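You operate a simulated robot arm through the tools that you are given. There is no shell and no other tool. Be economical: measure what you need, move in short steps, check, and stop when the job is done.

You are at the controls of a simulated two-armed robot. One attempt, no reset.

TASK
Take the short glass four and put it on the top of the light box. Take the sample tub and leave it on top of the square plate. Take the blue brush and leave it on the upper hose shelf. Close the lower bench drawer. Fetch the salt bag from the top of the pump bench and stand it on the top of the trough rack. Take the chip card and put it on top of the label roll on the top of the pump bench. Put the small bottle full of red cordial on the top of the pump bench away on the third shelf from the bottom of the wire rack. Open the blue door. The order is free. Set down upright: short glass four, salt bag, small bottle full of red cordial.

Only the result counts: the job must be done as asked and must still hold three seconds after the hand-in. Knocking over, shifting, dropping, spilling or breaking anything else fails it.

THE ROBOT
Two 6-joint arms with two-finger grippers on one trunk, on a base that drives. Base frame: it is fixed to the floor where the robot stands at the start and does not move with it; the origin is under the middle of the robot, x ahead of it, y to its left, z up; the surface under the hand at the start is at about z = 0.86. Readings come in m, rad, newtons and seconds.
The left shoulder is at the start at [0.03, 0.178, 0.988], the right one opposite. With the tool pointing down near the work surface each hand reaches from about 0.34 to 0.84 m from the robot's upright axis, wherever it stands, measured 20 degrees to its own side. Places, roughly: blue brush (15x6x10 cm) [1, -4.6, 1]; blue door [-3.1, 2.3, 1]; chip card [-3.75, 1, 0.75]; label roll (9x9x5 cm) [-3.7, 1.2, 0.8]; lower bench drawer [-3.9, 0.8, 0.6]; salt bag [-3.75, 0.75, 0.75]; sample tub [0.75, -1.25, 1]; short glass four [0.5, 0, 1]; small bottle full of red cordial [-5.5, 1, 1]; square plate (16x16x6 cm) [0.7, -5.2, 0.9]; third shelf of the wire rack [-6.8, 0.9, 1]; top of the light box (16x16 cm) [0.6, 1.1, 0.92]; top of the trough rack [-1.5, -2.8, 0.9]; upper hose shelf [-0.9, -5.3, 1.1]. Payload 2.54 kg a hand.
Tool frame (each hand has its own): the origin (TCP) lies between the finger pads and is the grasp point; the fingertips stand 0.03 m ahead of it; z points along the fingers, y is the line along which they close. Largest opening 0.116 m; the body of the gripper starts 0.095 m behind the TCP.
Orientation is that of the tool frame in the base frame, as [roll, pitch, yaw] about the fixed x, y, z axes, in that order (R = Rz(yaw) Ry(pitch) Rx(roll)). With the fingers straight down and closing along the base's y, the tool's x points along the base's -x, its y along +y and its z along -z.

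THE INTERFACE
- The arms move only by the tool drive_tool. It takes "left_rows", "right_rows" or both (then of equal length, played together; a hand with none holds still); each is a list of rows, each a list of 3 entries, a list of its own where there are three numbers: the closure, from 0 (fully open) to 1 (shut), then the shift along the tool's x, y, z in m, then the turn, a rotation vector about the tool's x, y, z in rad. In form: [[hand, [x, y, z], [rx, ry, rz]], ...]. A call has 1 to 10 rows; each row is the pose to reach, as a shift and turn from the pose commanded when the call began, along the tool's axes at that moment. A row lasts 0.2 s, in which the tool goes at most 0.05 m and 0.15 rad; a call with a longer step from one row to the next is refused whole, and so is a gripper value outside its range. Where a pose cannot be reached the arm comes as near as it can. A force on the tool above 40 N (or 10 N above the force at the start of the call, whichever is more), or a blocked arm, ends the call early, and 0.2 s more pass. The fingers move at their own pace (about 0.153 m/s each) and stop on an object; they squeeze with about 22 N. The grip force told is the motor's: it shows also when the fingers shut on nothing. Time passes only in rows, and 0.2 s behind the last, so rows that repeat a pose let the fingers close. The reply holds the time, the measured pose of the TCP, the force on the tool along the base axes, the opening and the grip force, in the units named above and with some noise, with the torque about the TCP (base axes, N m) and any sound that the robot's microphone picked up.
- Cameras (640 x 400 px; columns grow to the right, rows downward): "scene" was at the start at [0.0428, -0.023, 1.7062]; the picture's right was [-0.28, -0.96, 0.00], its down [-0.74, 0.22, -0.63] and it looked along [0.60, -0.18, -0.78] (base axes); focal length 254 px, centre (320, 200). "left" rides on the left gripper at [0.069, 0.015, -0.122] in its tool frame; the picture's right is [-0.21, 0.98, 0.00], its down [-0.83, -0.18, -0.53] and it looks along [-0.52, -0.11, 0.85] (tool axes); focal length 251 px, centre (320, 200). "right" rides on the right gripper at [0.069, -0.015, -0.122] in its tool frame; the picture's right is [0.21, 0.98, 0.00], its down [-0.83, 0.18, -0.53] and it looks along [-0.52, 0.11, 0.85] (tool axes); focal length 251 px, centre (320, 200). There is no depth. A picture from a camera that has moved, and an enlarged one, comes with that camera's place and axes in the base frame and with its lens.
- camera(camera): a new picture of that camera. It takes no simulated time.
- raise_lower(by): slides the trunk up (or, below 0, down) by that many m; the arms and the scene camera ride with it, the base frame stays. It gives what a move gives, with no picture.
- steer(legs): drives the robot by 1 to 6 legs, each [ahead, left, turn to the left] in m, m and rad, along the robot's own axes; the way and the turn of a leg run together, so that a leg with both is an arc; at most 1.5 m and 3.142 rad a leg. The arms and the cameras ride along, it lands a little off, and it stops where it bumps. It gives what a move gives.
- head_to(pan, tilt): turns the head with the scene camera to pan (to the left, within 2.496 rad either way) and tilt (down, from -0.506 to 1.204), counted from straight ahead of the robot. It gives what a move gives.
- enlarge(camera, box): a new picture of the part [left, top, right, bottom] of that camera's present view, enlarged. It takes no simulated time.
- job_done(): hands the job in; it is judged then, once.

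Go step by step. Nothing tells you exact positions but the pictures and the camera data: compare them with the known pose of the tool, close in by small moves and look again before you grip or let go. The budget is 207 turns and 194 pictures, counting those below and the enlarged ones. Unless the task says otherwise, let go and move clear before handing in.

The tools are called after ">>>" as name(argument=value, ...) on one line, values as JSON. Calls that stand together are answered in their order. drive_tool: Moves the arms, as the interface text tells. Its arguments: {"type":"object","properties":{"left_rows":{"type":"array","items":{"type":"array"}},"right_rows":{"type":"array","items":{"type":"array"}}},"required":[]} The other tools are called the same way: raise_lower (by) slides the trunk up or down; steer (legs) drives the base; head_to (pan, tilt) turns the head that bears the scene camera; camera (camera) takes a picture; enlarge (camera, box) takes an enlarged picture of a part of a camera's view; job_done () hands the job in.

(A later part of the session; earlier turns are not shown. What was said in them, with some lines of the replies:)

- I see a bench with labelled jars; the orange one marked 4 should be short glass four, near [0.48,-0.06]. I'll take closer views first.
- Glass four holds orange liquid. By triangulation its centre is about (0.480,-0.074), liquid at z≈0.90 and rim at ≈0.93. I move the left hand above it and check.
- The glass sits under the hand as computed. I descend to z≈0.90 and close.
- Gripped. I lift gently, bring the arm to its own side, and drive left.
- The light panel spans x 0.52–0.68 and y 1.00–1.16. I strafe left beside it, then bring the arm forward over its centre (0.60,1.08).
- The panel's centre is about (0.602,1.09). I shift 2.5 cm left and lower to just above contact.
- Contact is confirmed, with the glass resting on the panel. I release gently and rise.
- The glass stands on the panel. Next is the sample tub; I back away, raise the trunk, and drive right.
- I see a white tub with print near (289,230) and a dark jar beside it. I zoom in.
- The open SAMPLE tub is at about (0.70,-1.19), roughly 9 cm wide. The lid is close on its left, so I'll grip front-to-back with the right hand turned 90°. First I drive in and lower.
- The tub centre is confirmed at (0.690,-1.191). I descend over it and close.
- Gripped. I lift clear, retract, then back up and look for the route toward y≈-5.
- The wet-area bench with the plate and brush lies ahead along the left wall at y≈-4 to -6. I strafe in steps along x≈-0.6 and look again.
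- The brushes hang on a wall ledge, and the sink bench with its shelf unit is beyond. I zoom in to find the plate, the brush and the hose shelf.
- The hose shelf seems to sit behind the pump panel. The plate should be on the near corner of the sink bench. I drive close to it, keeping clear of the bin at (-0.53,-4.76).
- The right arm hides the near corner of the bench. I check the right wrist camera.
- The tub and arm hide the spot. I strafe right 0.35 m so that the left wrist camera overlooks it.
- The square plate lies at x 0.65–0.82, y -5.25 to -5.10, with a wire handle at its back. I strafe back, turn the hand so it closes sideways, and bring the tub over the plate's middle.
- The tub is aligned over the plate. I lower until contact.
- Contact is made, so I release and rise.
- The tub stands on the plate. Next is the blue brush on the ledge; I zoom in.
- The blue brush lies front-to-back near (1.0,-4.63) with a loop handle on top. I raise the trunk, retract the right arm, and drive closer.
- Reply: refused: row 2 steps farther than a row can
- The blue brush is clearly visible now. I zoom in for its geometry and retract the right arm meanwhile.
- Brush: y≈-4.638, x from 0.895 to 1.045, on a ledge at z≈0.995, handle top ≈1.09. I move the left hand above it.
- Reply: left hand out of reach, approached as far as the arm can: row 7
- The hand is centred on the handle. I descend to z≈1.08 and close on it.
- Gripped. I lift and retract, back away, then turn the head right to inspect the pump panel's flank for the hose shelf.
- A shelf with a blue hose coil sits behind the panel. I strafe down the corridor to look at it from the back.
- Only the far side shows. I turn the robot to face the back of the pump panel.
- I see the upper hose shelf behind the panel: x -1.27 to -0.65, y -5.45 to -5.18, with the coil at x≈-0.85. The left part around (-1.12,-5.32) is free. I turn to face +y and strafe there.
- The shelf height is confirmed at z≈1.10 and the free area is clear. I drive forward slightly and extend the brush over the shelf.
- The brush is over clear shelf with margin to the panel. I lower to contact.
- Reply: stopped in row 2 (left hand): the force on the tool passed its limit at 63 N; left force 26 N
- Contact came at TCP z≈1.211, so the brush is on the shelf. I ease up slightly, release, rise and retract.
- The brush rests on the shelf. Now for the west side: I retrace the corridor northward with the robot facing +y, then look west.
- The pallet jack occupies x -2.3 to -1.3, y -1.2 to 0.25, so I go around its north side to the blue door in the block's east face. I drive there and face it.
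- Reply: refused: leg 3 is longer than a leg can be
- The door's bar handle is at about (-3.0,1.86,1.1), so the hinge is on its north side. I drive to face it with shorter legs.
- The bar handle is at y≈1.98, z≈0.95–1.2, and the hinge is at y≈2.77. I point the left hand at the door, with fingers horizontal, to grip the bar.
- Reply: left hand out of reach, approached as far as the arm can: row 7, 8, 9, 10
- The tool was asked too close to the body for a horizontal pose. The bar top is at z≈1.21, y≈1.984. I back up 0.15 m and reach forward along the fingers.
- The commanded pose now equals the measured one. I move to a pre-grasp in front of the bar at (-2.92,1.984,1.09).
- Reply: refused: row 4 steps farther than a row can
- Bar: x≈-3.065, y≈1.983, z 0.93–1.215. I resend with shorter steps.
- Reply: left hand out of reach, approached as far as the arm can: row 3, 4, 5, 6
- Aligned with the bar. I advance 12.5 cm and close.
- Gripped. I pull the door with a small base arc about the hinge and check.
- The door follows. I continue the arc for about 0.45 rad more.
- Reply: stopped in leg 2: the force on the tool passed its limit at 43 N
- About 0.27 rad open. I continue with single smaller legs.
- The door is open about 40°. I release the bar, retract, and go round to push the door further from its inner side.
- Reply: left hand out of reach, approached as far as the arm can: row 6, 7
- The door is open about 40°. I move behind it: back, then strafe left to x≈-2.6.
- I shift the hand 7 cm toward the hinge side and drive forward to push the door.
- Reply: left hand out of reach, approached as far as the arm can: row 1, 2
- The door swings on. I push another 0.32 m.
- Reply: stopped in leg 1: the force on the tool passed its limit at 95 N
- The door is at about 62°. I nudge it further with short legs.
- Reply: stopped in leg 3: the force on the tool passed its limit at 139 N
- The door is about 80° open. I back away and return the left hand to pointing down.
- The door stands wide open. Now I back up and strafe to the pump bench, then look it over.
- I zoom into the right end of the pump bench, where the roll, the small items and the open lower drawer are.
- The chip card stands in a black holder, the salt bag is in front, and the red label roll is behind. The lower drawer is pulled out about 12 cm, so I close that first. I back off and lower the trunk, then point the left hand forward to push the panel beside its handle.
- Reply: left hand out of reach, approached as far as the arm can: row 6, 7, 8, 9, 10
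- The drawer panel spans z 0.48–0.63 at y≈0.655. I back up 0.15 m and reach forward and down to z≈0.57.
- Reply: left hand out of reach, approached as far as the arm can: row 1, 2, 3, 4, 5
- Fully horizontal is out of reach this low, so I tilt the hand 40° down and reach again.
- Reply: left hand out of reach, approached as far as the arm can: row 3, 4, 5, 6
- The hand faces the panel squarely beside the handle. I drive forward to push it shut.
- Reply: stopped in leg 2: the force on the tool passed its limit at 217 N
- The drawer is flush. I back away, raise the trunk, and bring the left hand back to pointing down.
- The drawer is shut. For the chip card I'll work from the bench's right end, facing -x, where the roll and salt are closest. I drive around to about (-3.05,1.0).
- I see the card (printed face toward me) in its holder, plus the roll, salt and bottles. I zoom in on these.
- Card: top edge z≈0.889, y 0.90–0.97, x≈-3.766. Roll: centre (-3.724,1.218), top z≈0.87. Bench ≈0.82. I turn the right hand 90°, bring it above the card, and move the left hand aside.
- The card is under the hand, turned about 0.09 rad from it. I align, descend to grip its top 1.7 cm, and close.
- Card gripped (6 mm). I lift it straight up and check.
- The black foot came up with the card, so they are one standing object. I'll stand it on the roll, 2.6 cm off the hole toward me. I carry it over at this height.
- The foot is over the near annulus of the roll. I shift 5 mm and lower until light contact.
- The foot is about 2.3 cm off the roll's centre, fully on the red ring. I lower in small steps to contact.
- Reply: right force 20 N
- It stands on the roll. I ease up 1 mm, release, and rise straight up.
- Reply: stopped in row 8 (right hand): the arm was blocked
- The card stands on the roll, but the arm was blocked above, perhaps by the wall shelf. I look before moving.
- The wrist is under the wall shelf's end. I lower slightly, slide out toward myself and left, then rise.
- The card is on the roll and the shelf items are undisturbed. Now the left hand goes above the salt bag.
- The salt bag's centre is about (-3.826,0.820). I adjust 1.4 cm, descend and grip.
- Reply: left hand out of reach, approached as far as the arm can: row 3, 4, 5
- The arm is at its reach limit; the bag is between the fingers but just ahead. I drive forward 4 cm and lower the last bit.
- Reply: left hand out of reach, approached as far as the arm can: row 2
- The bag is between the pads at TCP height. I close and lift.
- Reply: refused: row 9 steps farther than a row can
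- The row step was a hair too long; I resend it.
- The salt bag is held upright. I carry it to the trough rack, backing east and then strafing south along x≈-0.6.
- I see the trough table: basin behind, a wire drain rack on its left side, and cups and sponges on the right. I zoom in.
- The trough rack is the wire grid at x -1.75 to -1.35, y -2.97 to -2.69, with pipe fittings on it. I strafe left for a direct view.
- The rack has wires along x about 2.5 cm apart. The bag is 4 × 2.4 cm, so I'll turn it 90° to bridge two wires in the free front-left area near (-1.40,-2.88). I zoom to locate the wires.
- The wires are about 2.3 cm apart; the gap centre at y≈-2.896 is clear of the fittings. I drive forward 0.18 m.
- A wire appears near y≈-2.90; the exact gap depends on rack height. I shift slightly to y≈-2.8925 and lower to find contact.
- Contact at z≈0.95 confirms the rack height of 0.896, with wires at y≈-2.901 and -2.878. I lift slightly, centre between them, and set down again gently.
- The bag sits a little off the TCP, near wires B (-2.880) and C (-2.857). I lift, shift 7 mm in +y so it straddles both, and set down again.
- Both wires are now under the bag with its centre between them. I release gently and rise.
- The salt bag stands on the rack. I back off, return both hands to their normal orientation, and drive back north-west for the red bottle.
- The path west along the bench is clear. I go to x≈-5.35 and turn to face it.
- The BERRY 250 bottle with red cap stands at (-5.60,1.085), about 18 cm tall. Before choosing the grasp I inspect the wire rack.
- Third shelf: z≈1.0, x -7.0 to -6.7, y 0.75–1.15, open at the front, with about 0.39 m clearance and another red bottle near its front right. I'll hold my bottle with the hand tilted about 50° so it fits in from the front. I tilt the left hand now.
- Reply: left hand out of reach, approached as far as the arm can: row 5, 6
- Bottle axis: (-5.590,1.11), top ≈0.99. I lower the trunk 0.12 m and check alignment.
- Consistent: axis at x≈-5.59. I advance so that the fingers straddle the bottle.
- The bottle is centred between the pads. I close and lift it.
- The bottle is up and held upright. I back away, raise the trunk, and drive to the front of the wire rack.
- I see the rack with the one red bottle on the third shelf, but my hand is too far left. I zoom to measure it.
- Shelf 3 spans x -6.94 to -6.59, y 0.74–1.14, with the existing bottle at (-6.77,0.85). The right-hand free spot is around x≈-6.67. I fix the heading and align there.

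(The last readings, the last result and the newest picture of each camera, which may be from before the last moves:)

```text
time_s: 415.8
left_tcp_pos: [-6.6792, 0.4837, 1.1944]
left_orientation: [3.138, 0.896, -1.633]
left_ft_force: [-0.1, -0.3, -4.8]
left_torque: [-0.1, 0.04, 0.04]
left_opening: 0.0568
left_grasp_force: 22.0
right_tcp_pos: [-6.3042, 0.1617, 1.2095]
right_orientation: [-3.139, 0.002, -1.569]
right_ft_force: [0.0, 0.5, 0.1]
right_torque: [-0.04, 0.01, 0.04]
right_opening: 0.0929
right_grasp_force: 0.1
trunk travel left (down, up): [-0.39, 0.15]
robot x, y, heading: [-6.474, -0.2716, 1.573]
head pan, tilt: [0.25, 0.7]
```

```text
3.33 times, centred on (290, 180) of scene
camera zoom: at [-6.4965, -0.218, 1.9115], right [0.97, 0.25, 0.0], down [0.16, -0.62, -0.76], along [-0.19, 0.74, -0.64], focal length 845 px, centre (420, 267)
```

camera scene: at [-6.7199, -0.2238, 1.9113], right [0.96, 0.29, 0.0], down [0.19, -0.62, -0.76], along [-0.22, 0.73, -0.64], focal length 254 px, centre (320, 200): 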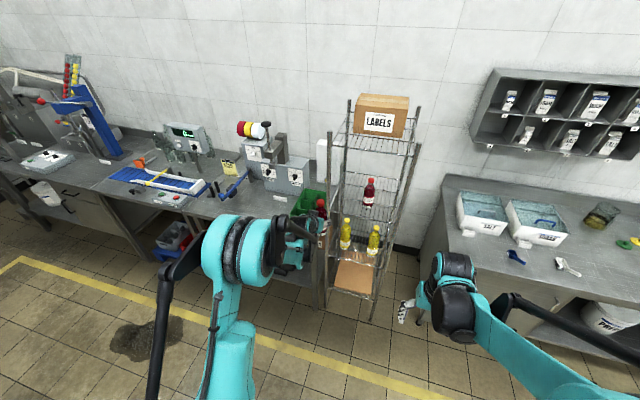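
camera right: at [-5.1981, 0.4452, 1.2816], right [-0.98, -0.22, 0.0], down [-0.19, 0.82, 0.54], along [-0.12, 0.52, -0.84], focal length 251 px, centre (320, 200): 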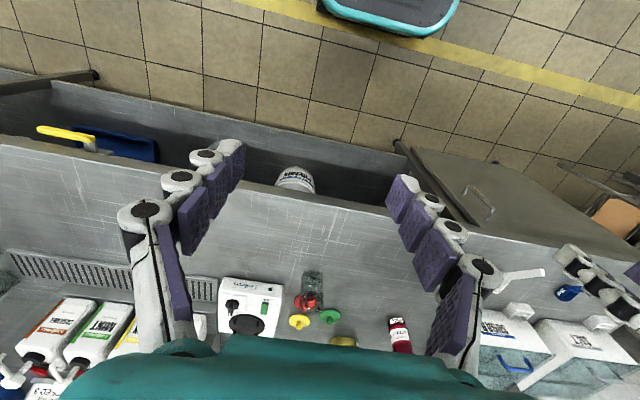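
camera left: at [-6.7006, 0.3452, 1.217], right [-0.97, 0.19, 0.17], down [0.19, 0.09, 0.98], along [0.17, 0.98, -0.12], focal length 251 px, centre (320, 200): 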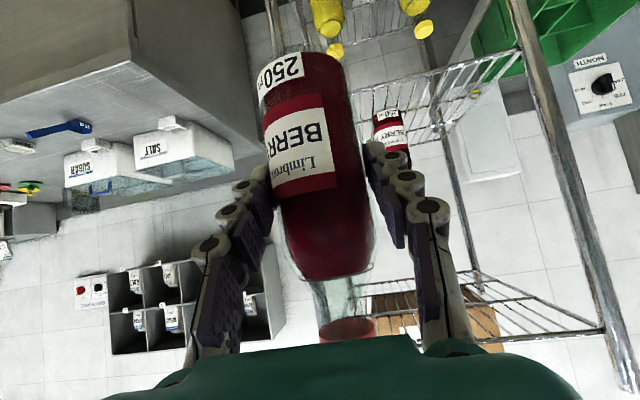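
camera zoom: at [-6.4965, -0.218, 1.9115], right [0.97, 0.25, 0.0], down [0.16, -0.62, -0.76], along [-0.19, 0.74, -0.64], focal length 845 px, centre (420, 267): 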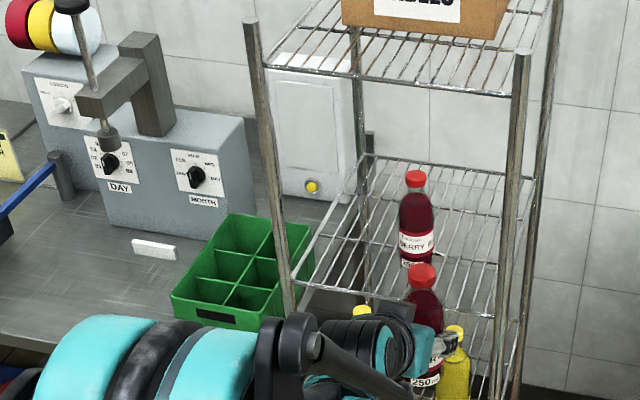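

Refined: posts at x≈-6.973 and -6.614, with the existing bottle at (-6.771,0.83). The left gap is wider, so I target x≈-6.88, y≈0.83. I strafe left, lower a little, and look.

>>> steer(legs=[[0, 0.2, 0]])

>>> raise_lower(by=-0.04)

>>> steer(legs=[[0.15, 0, 0]])

>>> camera(camera="left")

>>> enlarge(camera="scene", box=[250, 110, 410, 240])

```text
time_s: 417.4
left_tcp_pos: [-6.8773, 0.4832, 1.1952]
left_orientation: [3.137, 0.897, -1.633]
left_ft_force: [-0.3, 0.0, -4.6]
left_torque: [-0.03, -0.01, -0.02]
left_opening: 0.0566
left_grasp_force: 22.1
right_tcp_pos: [-6.5011, 0.1607, 1.2112]
right_orientation: [-3.138, 0.003, -1.57]
right_ft_force: [-0.3, 0.6, 0.1]
right_torque: [0.02, -0.01, -0.02]
right_opening: 0.0928
right_grasp_force: 0.1
trunk travel left (down, up): [-0.39, 0.15]
robot x, y, heading: [-6.6748, -0.2701, 1.57]
head pan, tilt: [0.25, 0.7]
```

```text
time_s: 418.2
left_tcp_pos: [-6.8769, 0.4826, 1.157]
left_orientation: [3.14, 0.897, -1.634]
left_ft_force: [-0.2, 0.9, -5.6]
left_torque: [-0.04, 0.02, 0.02]
left_opening: 0.0567
left_grasp_force: 22.2
right_tcp_pos: [-6.5017, 0.1613, 1.1705]
right_orientation: [-3.141, 0.001, -1.569]
right_ft_force: [0.3, -0.1, -0.8]
right_torque: [-0.03, 0.01, 0.02]
right_opening: 0.0927
right_grasp_force: 0.0
trunk travel left (down, up): [-0.35, 0.19]
robot x, y, heading: [-6.6717, -0.2703, 1.576]
head pan, tilt: [0.25, 0.7]
```

```text
time_s: 419.6
left_tcp_pos: [-6.8778, 0.6292, 1.1561]
left_orientation: [3.137, 0.898, -1.631]
left_ft_force: [-0.2, -0.2, -4.5]
left_torque: [-0.04, 0.01, -0.02]
left_opening: 0.0566
left_grasp_force: 22.1
right_tcp_pos: [-6.5031, 0.3083, 1.1703]
right_orientation: [-3.141, 0.001, -1.569]
right_ft_force: [-0.1, -0.1, 0.2]
right_torque: [-0.04, 0.02, -0.01]
right_opening: 0.0928
right_grasp_force: 0.0
trunk travel left (down, up): [-0.35, 0.19]
robot x, y, heading: [-6.6755, -0.1249, 1.574]
head pan, tilt: [0.25, 0.7]
```

```text
50 pictures are left
camera left: at [-6.8998, 0.4915, 1.1769], right [-0.97, 0.19, 0.17], down [0.19, 0.09, 0.98], along [0.17, 0.98, -0.12], focal length 251 px, centre (320, 200)
```

left: 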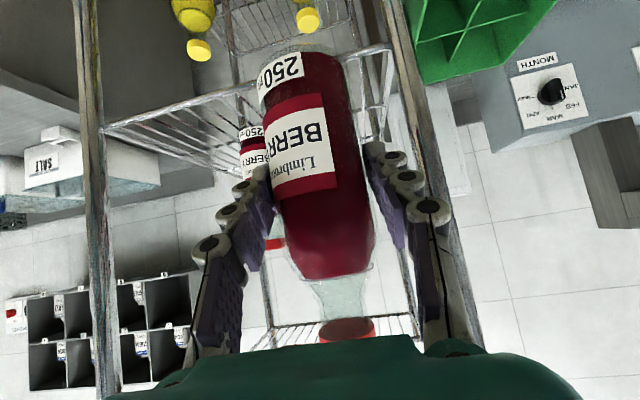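

```text
3.08 times, centred on (330, 175) of scene
camera zoom: at [-6.6957, -0.0714, 1.8715], right [0.97, 0.25, 0.0], down [0.16, -0.62, -0.76], along [-0.19, 0.74, -0.64], focal length 780 px, centre (289, 277)
```

zoom: 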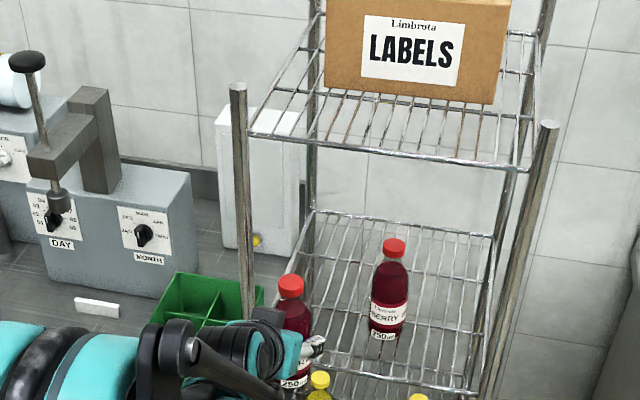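

>>> enlarge(camera="left", box=[90, 30, 410, 230])

>>> enlarge(camera="scene", box=[318, 155, 382, 207])

```text
2.00 times, centred on (250, 130) of left
camera zoom: at [-6.8998, 0.4915, 1.1769], right [-0.97, 0.19, 0.17], down [0.19, 0.09, 0.98], along [0.17, 0.98, -0.12], focal length 503 px, centre (460, 340)
```

zoom: 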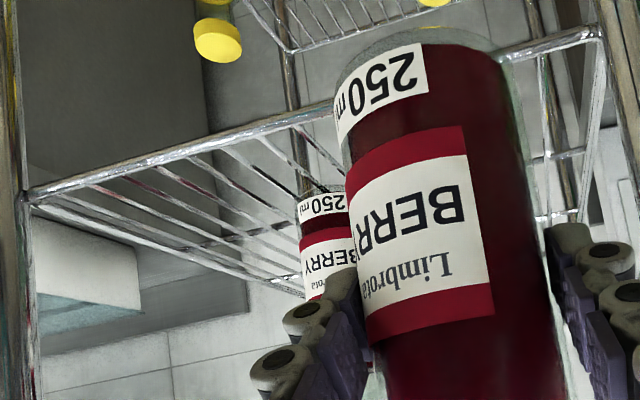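

```text
7.69 times, centred on (350, 181) of scene
camera zoom: at [-6.6957, -0.0714, 1.8715], right [0.97, 0.25, 0.0], down [0.16, -0.62, -0.76], along [-0.19, 0.74, -0.64], focal length 1951 px, centre (89, 346)
```

zoom: 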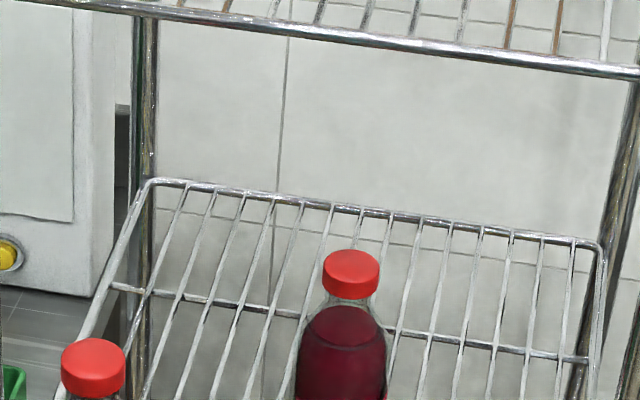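

The wire spacing is about 2.2 cm, so the 5.6 cm base bridges it safely. The shelf front edge is at z≈1.00. I drive in 0.20 m with the bottle base 7 cm above the shelf.

>>> steer(legs=[[0.1, 0, 0], [0.1, 0, 0]])

>>> camera(camera="left")

>>> enlarge(camera="scene", box=[240, 120, 420, 260])

```text
time_s: 421.5
left_tcp_pos: [-6.8782, 0.8298, 1.1554]
left_orientation: [3.138, 0.897, -1.633]
left_ft_force: [-0.6, -0.2, -5.3]
left_torque: [-0.06, -0.02, -0.04]
left_opening: 0.0566
left_grasp_force: 22.0
right_tcp_pos: [-6.5028, 0.5076, 1.1694]
right_orientation: [-3.14, 0.003, -1.568]
right_ft_force: [-0.2, -0.3, -0.5]
right_torque: [-0.02, -0.01, -0.02]
right_opening: 0.0927
right_grasp_force: 0.1
trunk travel left (down, up): [-0.35, 0.19]
robot x, y, heading: [-6.6745, 0.0765, 1.572]
head pan, tilt: [0.25, 0.7]
```

```text
46 pictures are left
camera left: at [-6.8999, 0.6921, 1.1765], right [-0.97, 0.19, 0.17], down [0.19, 0.09, 0.98], along [0.17, 0.98, -0.12], focal length 251 px, centre (320, 200)
```

left: 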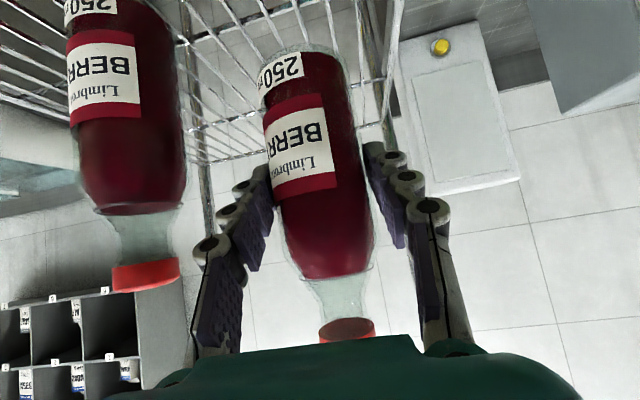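

```text
2.86 times, centred on (330, 190) of scene
camera zoom: at [-6.6963, 0.1295, 1.8714], right [0.97, 0.25, 0.0], down [0.16, -0.62, -0.76], along [-0.19, 0.74, -0.65], focal length 724 px, centre (291, 229)
```

zoom: 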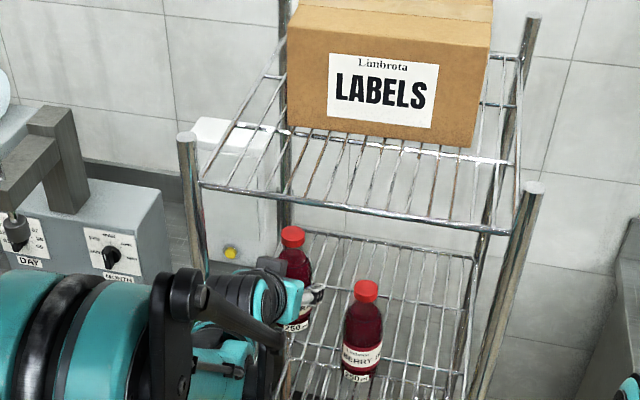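

The bottle is inside with clearance on both sides. I lower it to contact.

>>> drive_tool(left_rows=[[1, [0.02, 0, 0.0156], [0, 0, 0]], [1, [0.0395, 0, 0.031], [0, 0, 0]], [1, [0.047, 0, 0.0373], [0, 0, 0]], [1, [0.0505, 0, 0.04], [0, 0, 0]], [1, [0.053, 0, 0.042], [0, 0, 0]]])

>>> camera(camera="left")

```text
time_s: 422.7
left_tcp_pos: [-6.8793, 0.8284, 1.0899]
left_orientation: [3.139, 0.9, -1.632]
left_ft_force: [-1.9, 1.8, 13.5]
left_torque: [0.3, 0.07, -0.02]
left_opening: 0.0567
left_grasp_force: 22.3
right_tcp_pos: [-6.5029, 0.5067, 1.1705]
right_orientation: [-3.14, 0.004, -1.569]
right_ft_force: [0.2, -0.4, -0.5]
right_torque: [-0.02, 0.02, 0.0]
right_opening: 0.093
right_grasp_force: 0.0
trunk travel left (down, up): [-0.35, 0.19]
robot x, y, heading: [-6.6765, 0.077, 1.575]
head pan, tilt: [0.25, 0.7]
```

```text
44 pictures are left
camera left: at [-6.9008, 0.6905, 1.1108], right [-0.97, 0.19, 0.17], down [0.19, 0.08, 0.98], along [0.17, 0.98, -0.12], focal length 251 px, centre (320, 200)
```

left: 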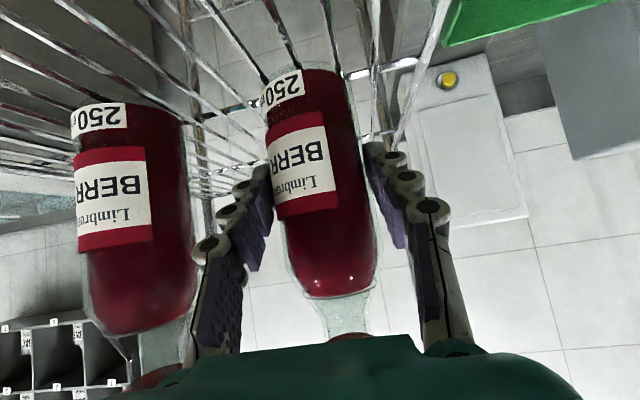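

Contact is made and the bottle rests on the shelf. I open slightly and withdraw straight back.

>>> drive_tool(left_rows=[[0.8, [0, 0, 0], [0, 0, 0]], [0.35, [0, 0, 0], [0, 0, 0]], [0.3, [0, 0, 0], [0, 0, 0]], [0.3, [0.0125, 0, -0.0157], [0, 0, 0]], [0.3, [0.031, 0, -0.039], [0, 0, 0]], [0.3, [0.05, 0, -0.0626], [0, 0, 0]], [0.3, [0.075, 0, -0.094], [0, 0, 0]]])

>>> camera(camera="left")

```text
time_s: 424.3
left_tcp_pos: [-6.8858, 0.7079, 1.0913]
left_orientation: [3.138, 0.897, -1.634]
left_ft_force: [1.1, -0.6, -0.5]
left_torque: [0.02, 0.05, -0.03]
left_opening: 0.081
left_grasp_force: 0.1
right_tcp_pos: [-6.5032, 0.5057, 1.1704]
right_orientation: [-3.14, 0.003, -1.57]
right_ft_force: [-0.9, -0.8, 0.1]
right_torque: [0.05, 0.0, -0.01]
right_opening: 0.0927
right_grasp_force: 0.1
trunk travel left (down, up): [-0.35, 0.19]
robot x, y, heading: [-6.6762, 0.077, 1.577]
head pan, tilt: [0.25, 0.7]
```

```text
43 pictures are left
camera left: at [-6.9081, 0.5706, 1.1121], right [-0.97, 0.19, 0.17], down [0.19, 0.09, 0.98], along [0.17, 0.98, -0.12], focal length 251 px, centre (320, 200)
```

left: 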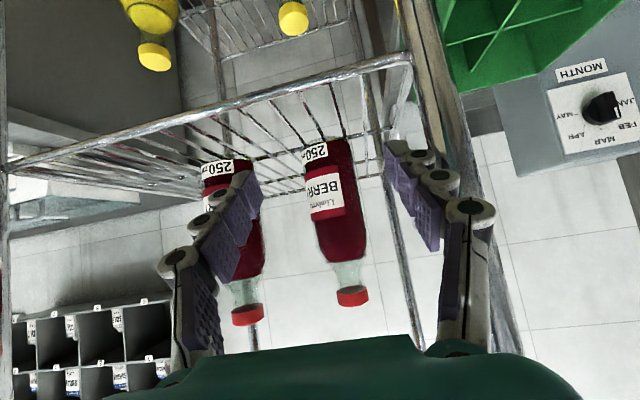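

The bottle stands upright on the third shelf. I back away and do a final check of the bench, drawer and door.

>>> steer(legs=[[-0.5, 0, 0]])

>>> enlarge(camera="scene", box=[250, 80, 450, 280])

>>> head_to(pan=-1.1, tilt=0.3)

>>> camera(camera="scene")

```text
time_s: 427.3
left_tcp_pos: [-6.8828, 0.2072, 1.0896]
left_orientation: [3.138, 0.896, -1.639]
left_ft_force: [-0.3, -0.4, -0.1]
left_torque: [-0.03, 0.02, 0.0]
left_opening: 0.0811
left_grasp_force: 0.0
right_tcp_pos: [-6.5016, 0.0019, 1.1698]
right_orientation: [-3.139, 0.003, -1.573]
right_ft_force: [-1.2, -0.9, 0.7]
right_torque: [0.02, -0.01, 0.0]
right_opening: 0.0929
right_grasp_force: 0.1
trunk travel left (down, up): [-0.35, 0.19]
robot x, y, heading: [-6.6739, -0.4308, 1.567]
head pan, tilt: [0.25, 0.7]
```

```text
2.00 times, centred on (350, 180) of scene
camera zoom: at [-6.6958, -0.3774, 1.8715], right [0.97, 0.24, 0.0], down [0.16, -0.62, -0.77], along [-0.19, 0.74, -0.64], focal length 507 px, centre (260, 240)
```

zoom: 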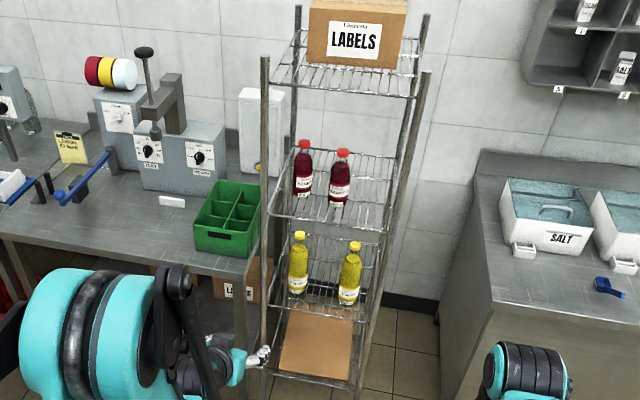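

```text
time_s: 428.8
left_tcp_pos: [-6.884, 0.2065, 1.0899]
left_orientation: [3.138, 0.895, -1.639]
left_ft_force: [-0.2, 1.3, -0.2]
left_torque: [0.04, 0.0, -0.01]
left_opening: 0.0813
left_grasp_force: 0.0
right_tcp_pos: [-6.5001, 0.0009, 1.1702]
right_orientation: [-3.14, 0.001, -1.574]
right_ft_force: [0.4, -0.2, -0.3]
right_torque: [0.0, -0.02, -0.02]
right_opening: 0.0927
right_grasp_force: 0.0
trunk travel left (down, up): [-0.35, 0.19]
robot x, y, heading: [-6.6752, -0.4263, 1.57]
head pan, tilt: [-1.1, 0.3]
```

```text
41 pictures are left
camera scene: at [-6.5917, -0.4171, 1.9076], right [0.45, -0.89, 0.0], down [-0.26, -0.13, -0.96], along [0.85, 0.43, -0.3], focal length 254 px, centre (320, 200)
```

scene: 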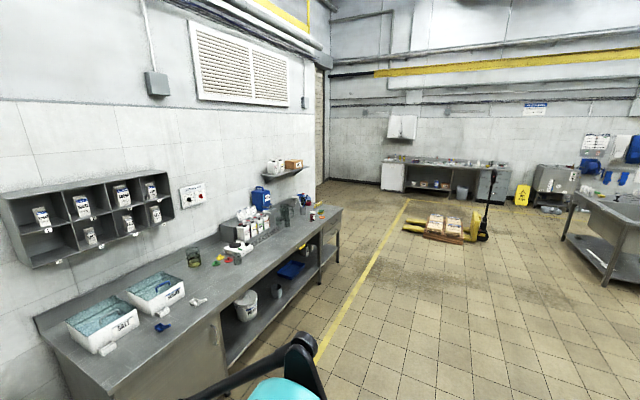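

>>> enlarge(camera="scene", box=[270, 180, 390, 290])

>>> enlarge(camera="scene", box=[560, 170, 640, 230])

```text
3.64 times, centred on (330, 235) of scene
camera zoom: at [-6.5917, -0.4171, 1.9076], right [0.45, -0.89, 0.0], down [-0.26, -0.13, -0.96], along [0.85, 0.43, -0.3], focal length 922 px, centre (284, 73)
```

zoom: 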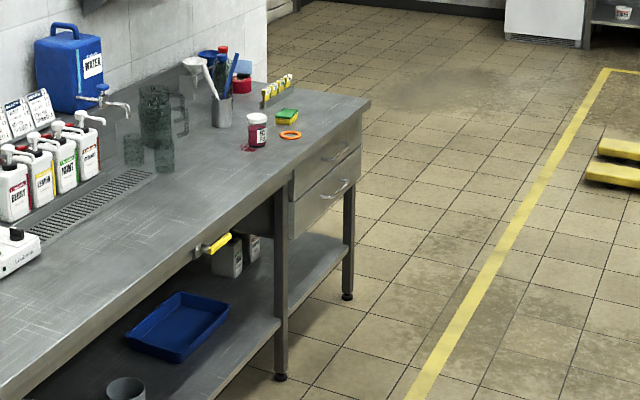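

```text
6.67 times, centred on (600, 200) of scene
camera zoom: at [-6.5917, -0.4171, 1.9076], right [0.45, -0.89, 0.0], down [-0.26, -0.13, -0.96], along [0.85, 0.43, -0.3], focal length 1690 px, centre (-1547, 200)
```

zoom: 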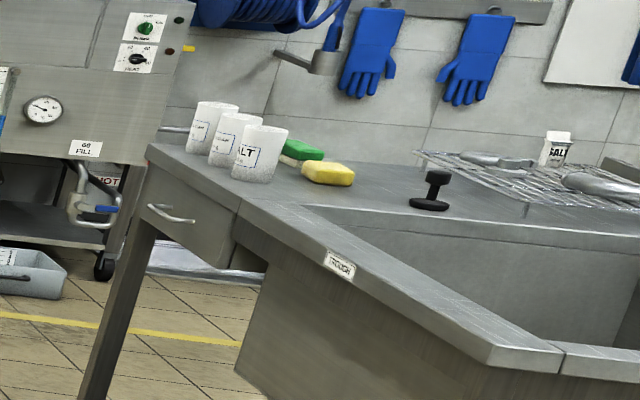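

The drawer is flush, the salt bag stands upright on the rack, the chip card is on the roll, and the bottle is on shelf 3. Both hands are clear, so I hand in.

>>> job_done()

```text
The job is handed in.
```

I carried out all eight parts of the task and handed the job in.

- **Checked at the end:** the bottle, the salt bag and the drawer looked right in the last pictures, and the chip card could be seen on the roll.
- **Seen only when I finished them:** the glass, tub, brush and open door were in place at the time. I did not look at them again before handing in.
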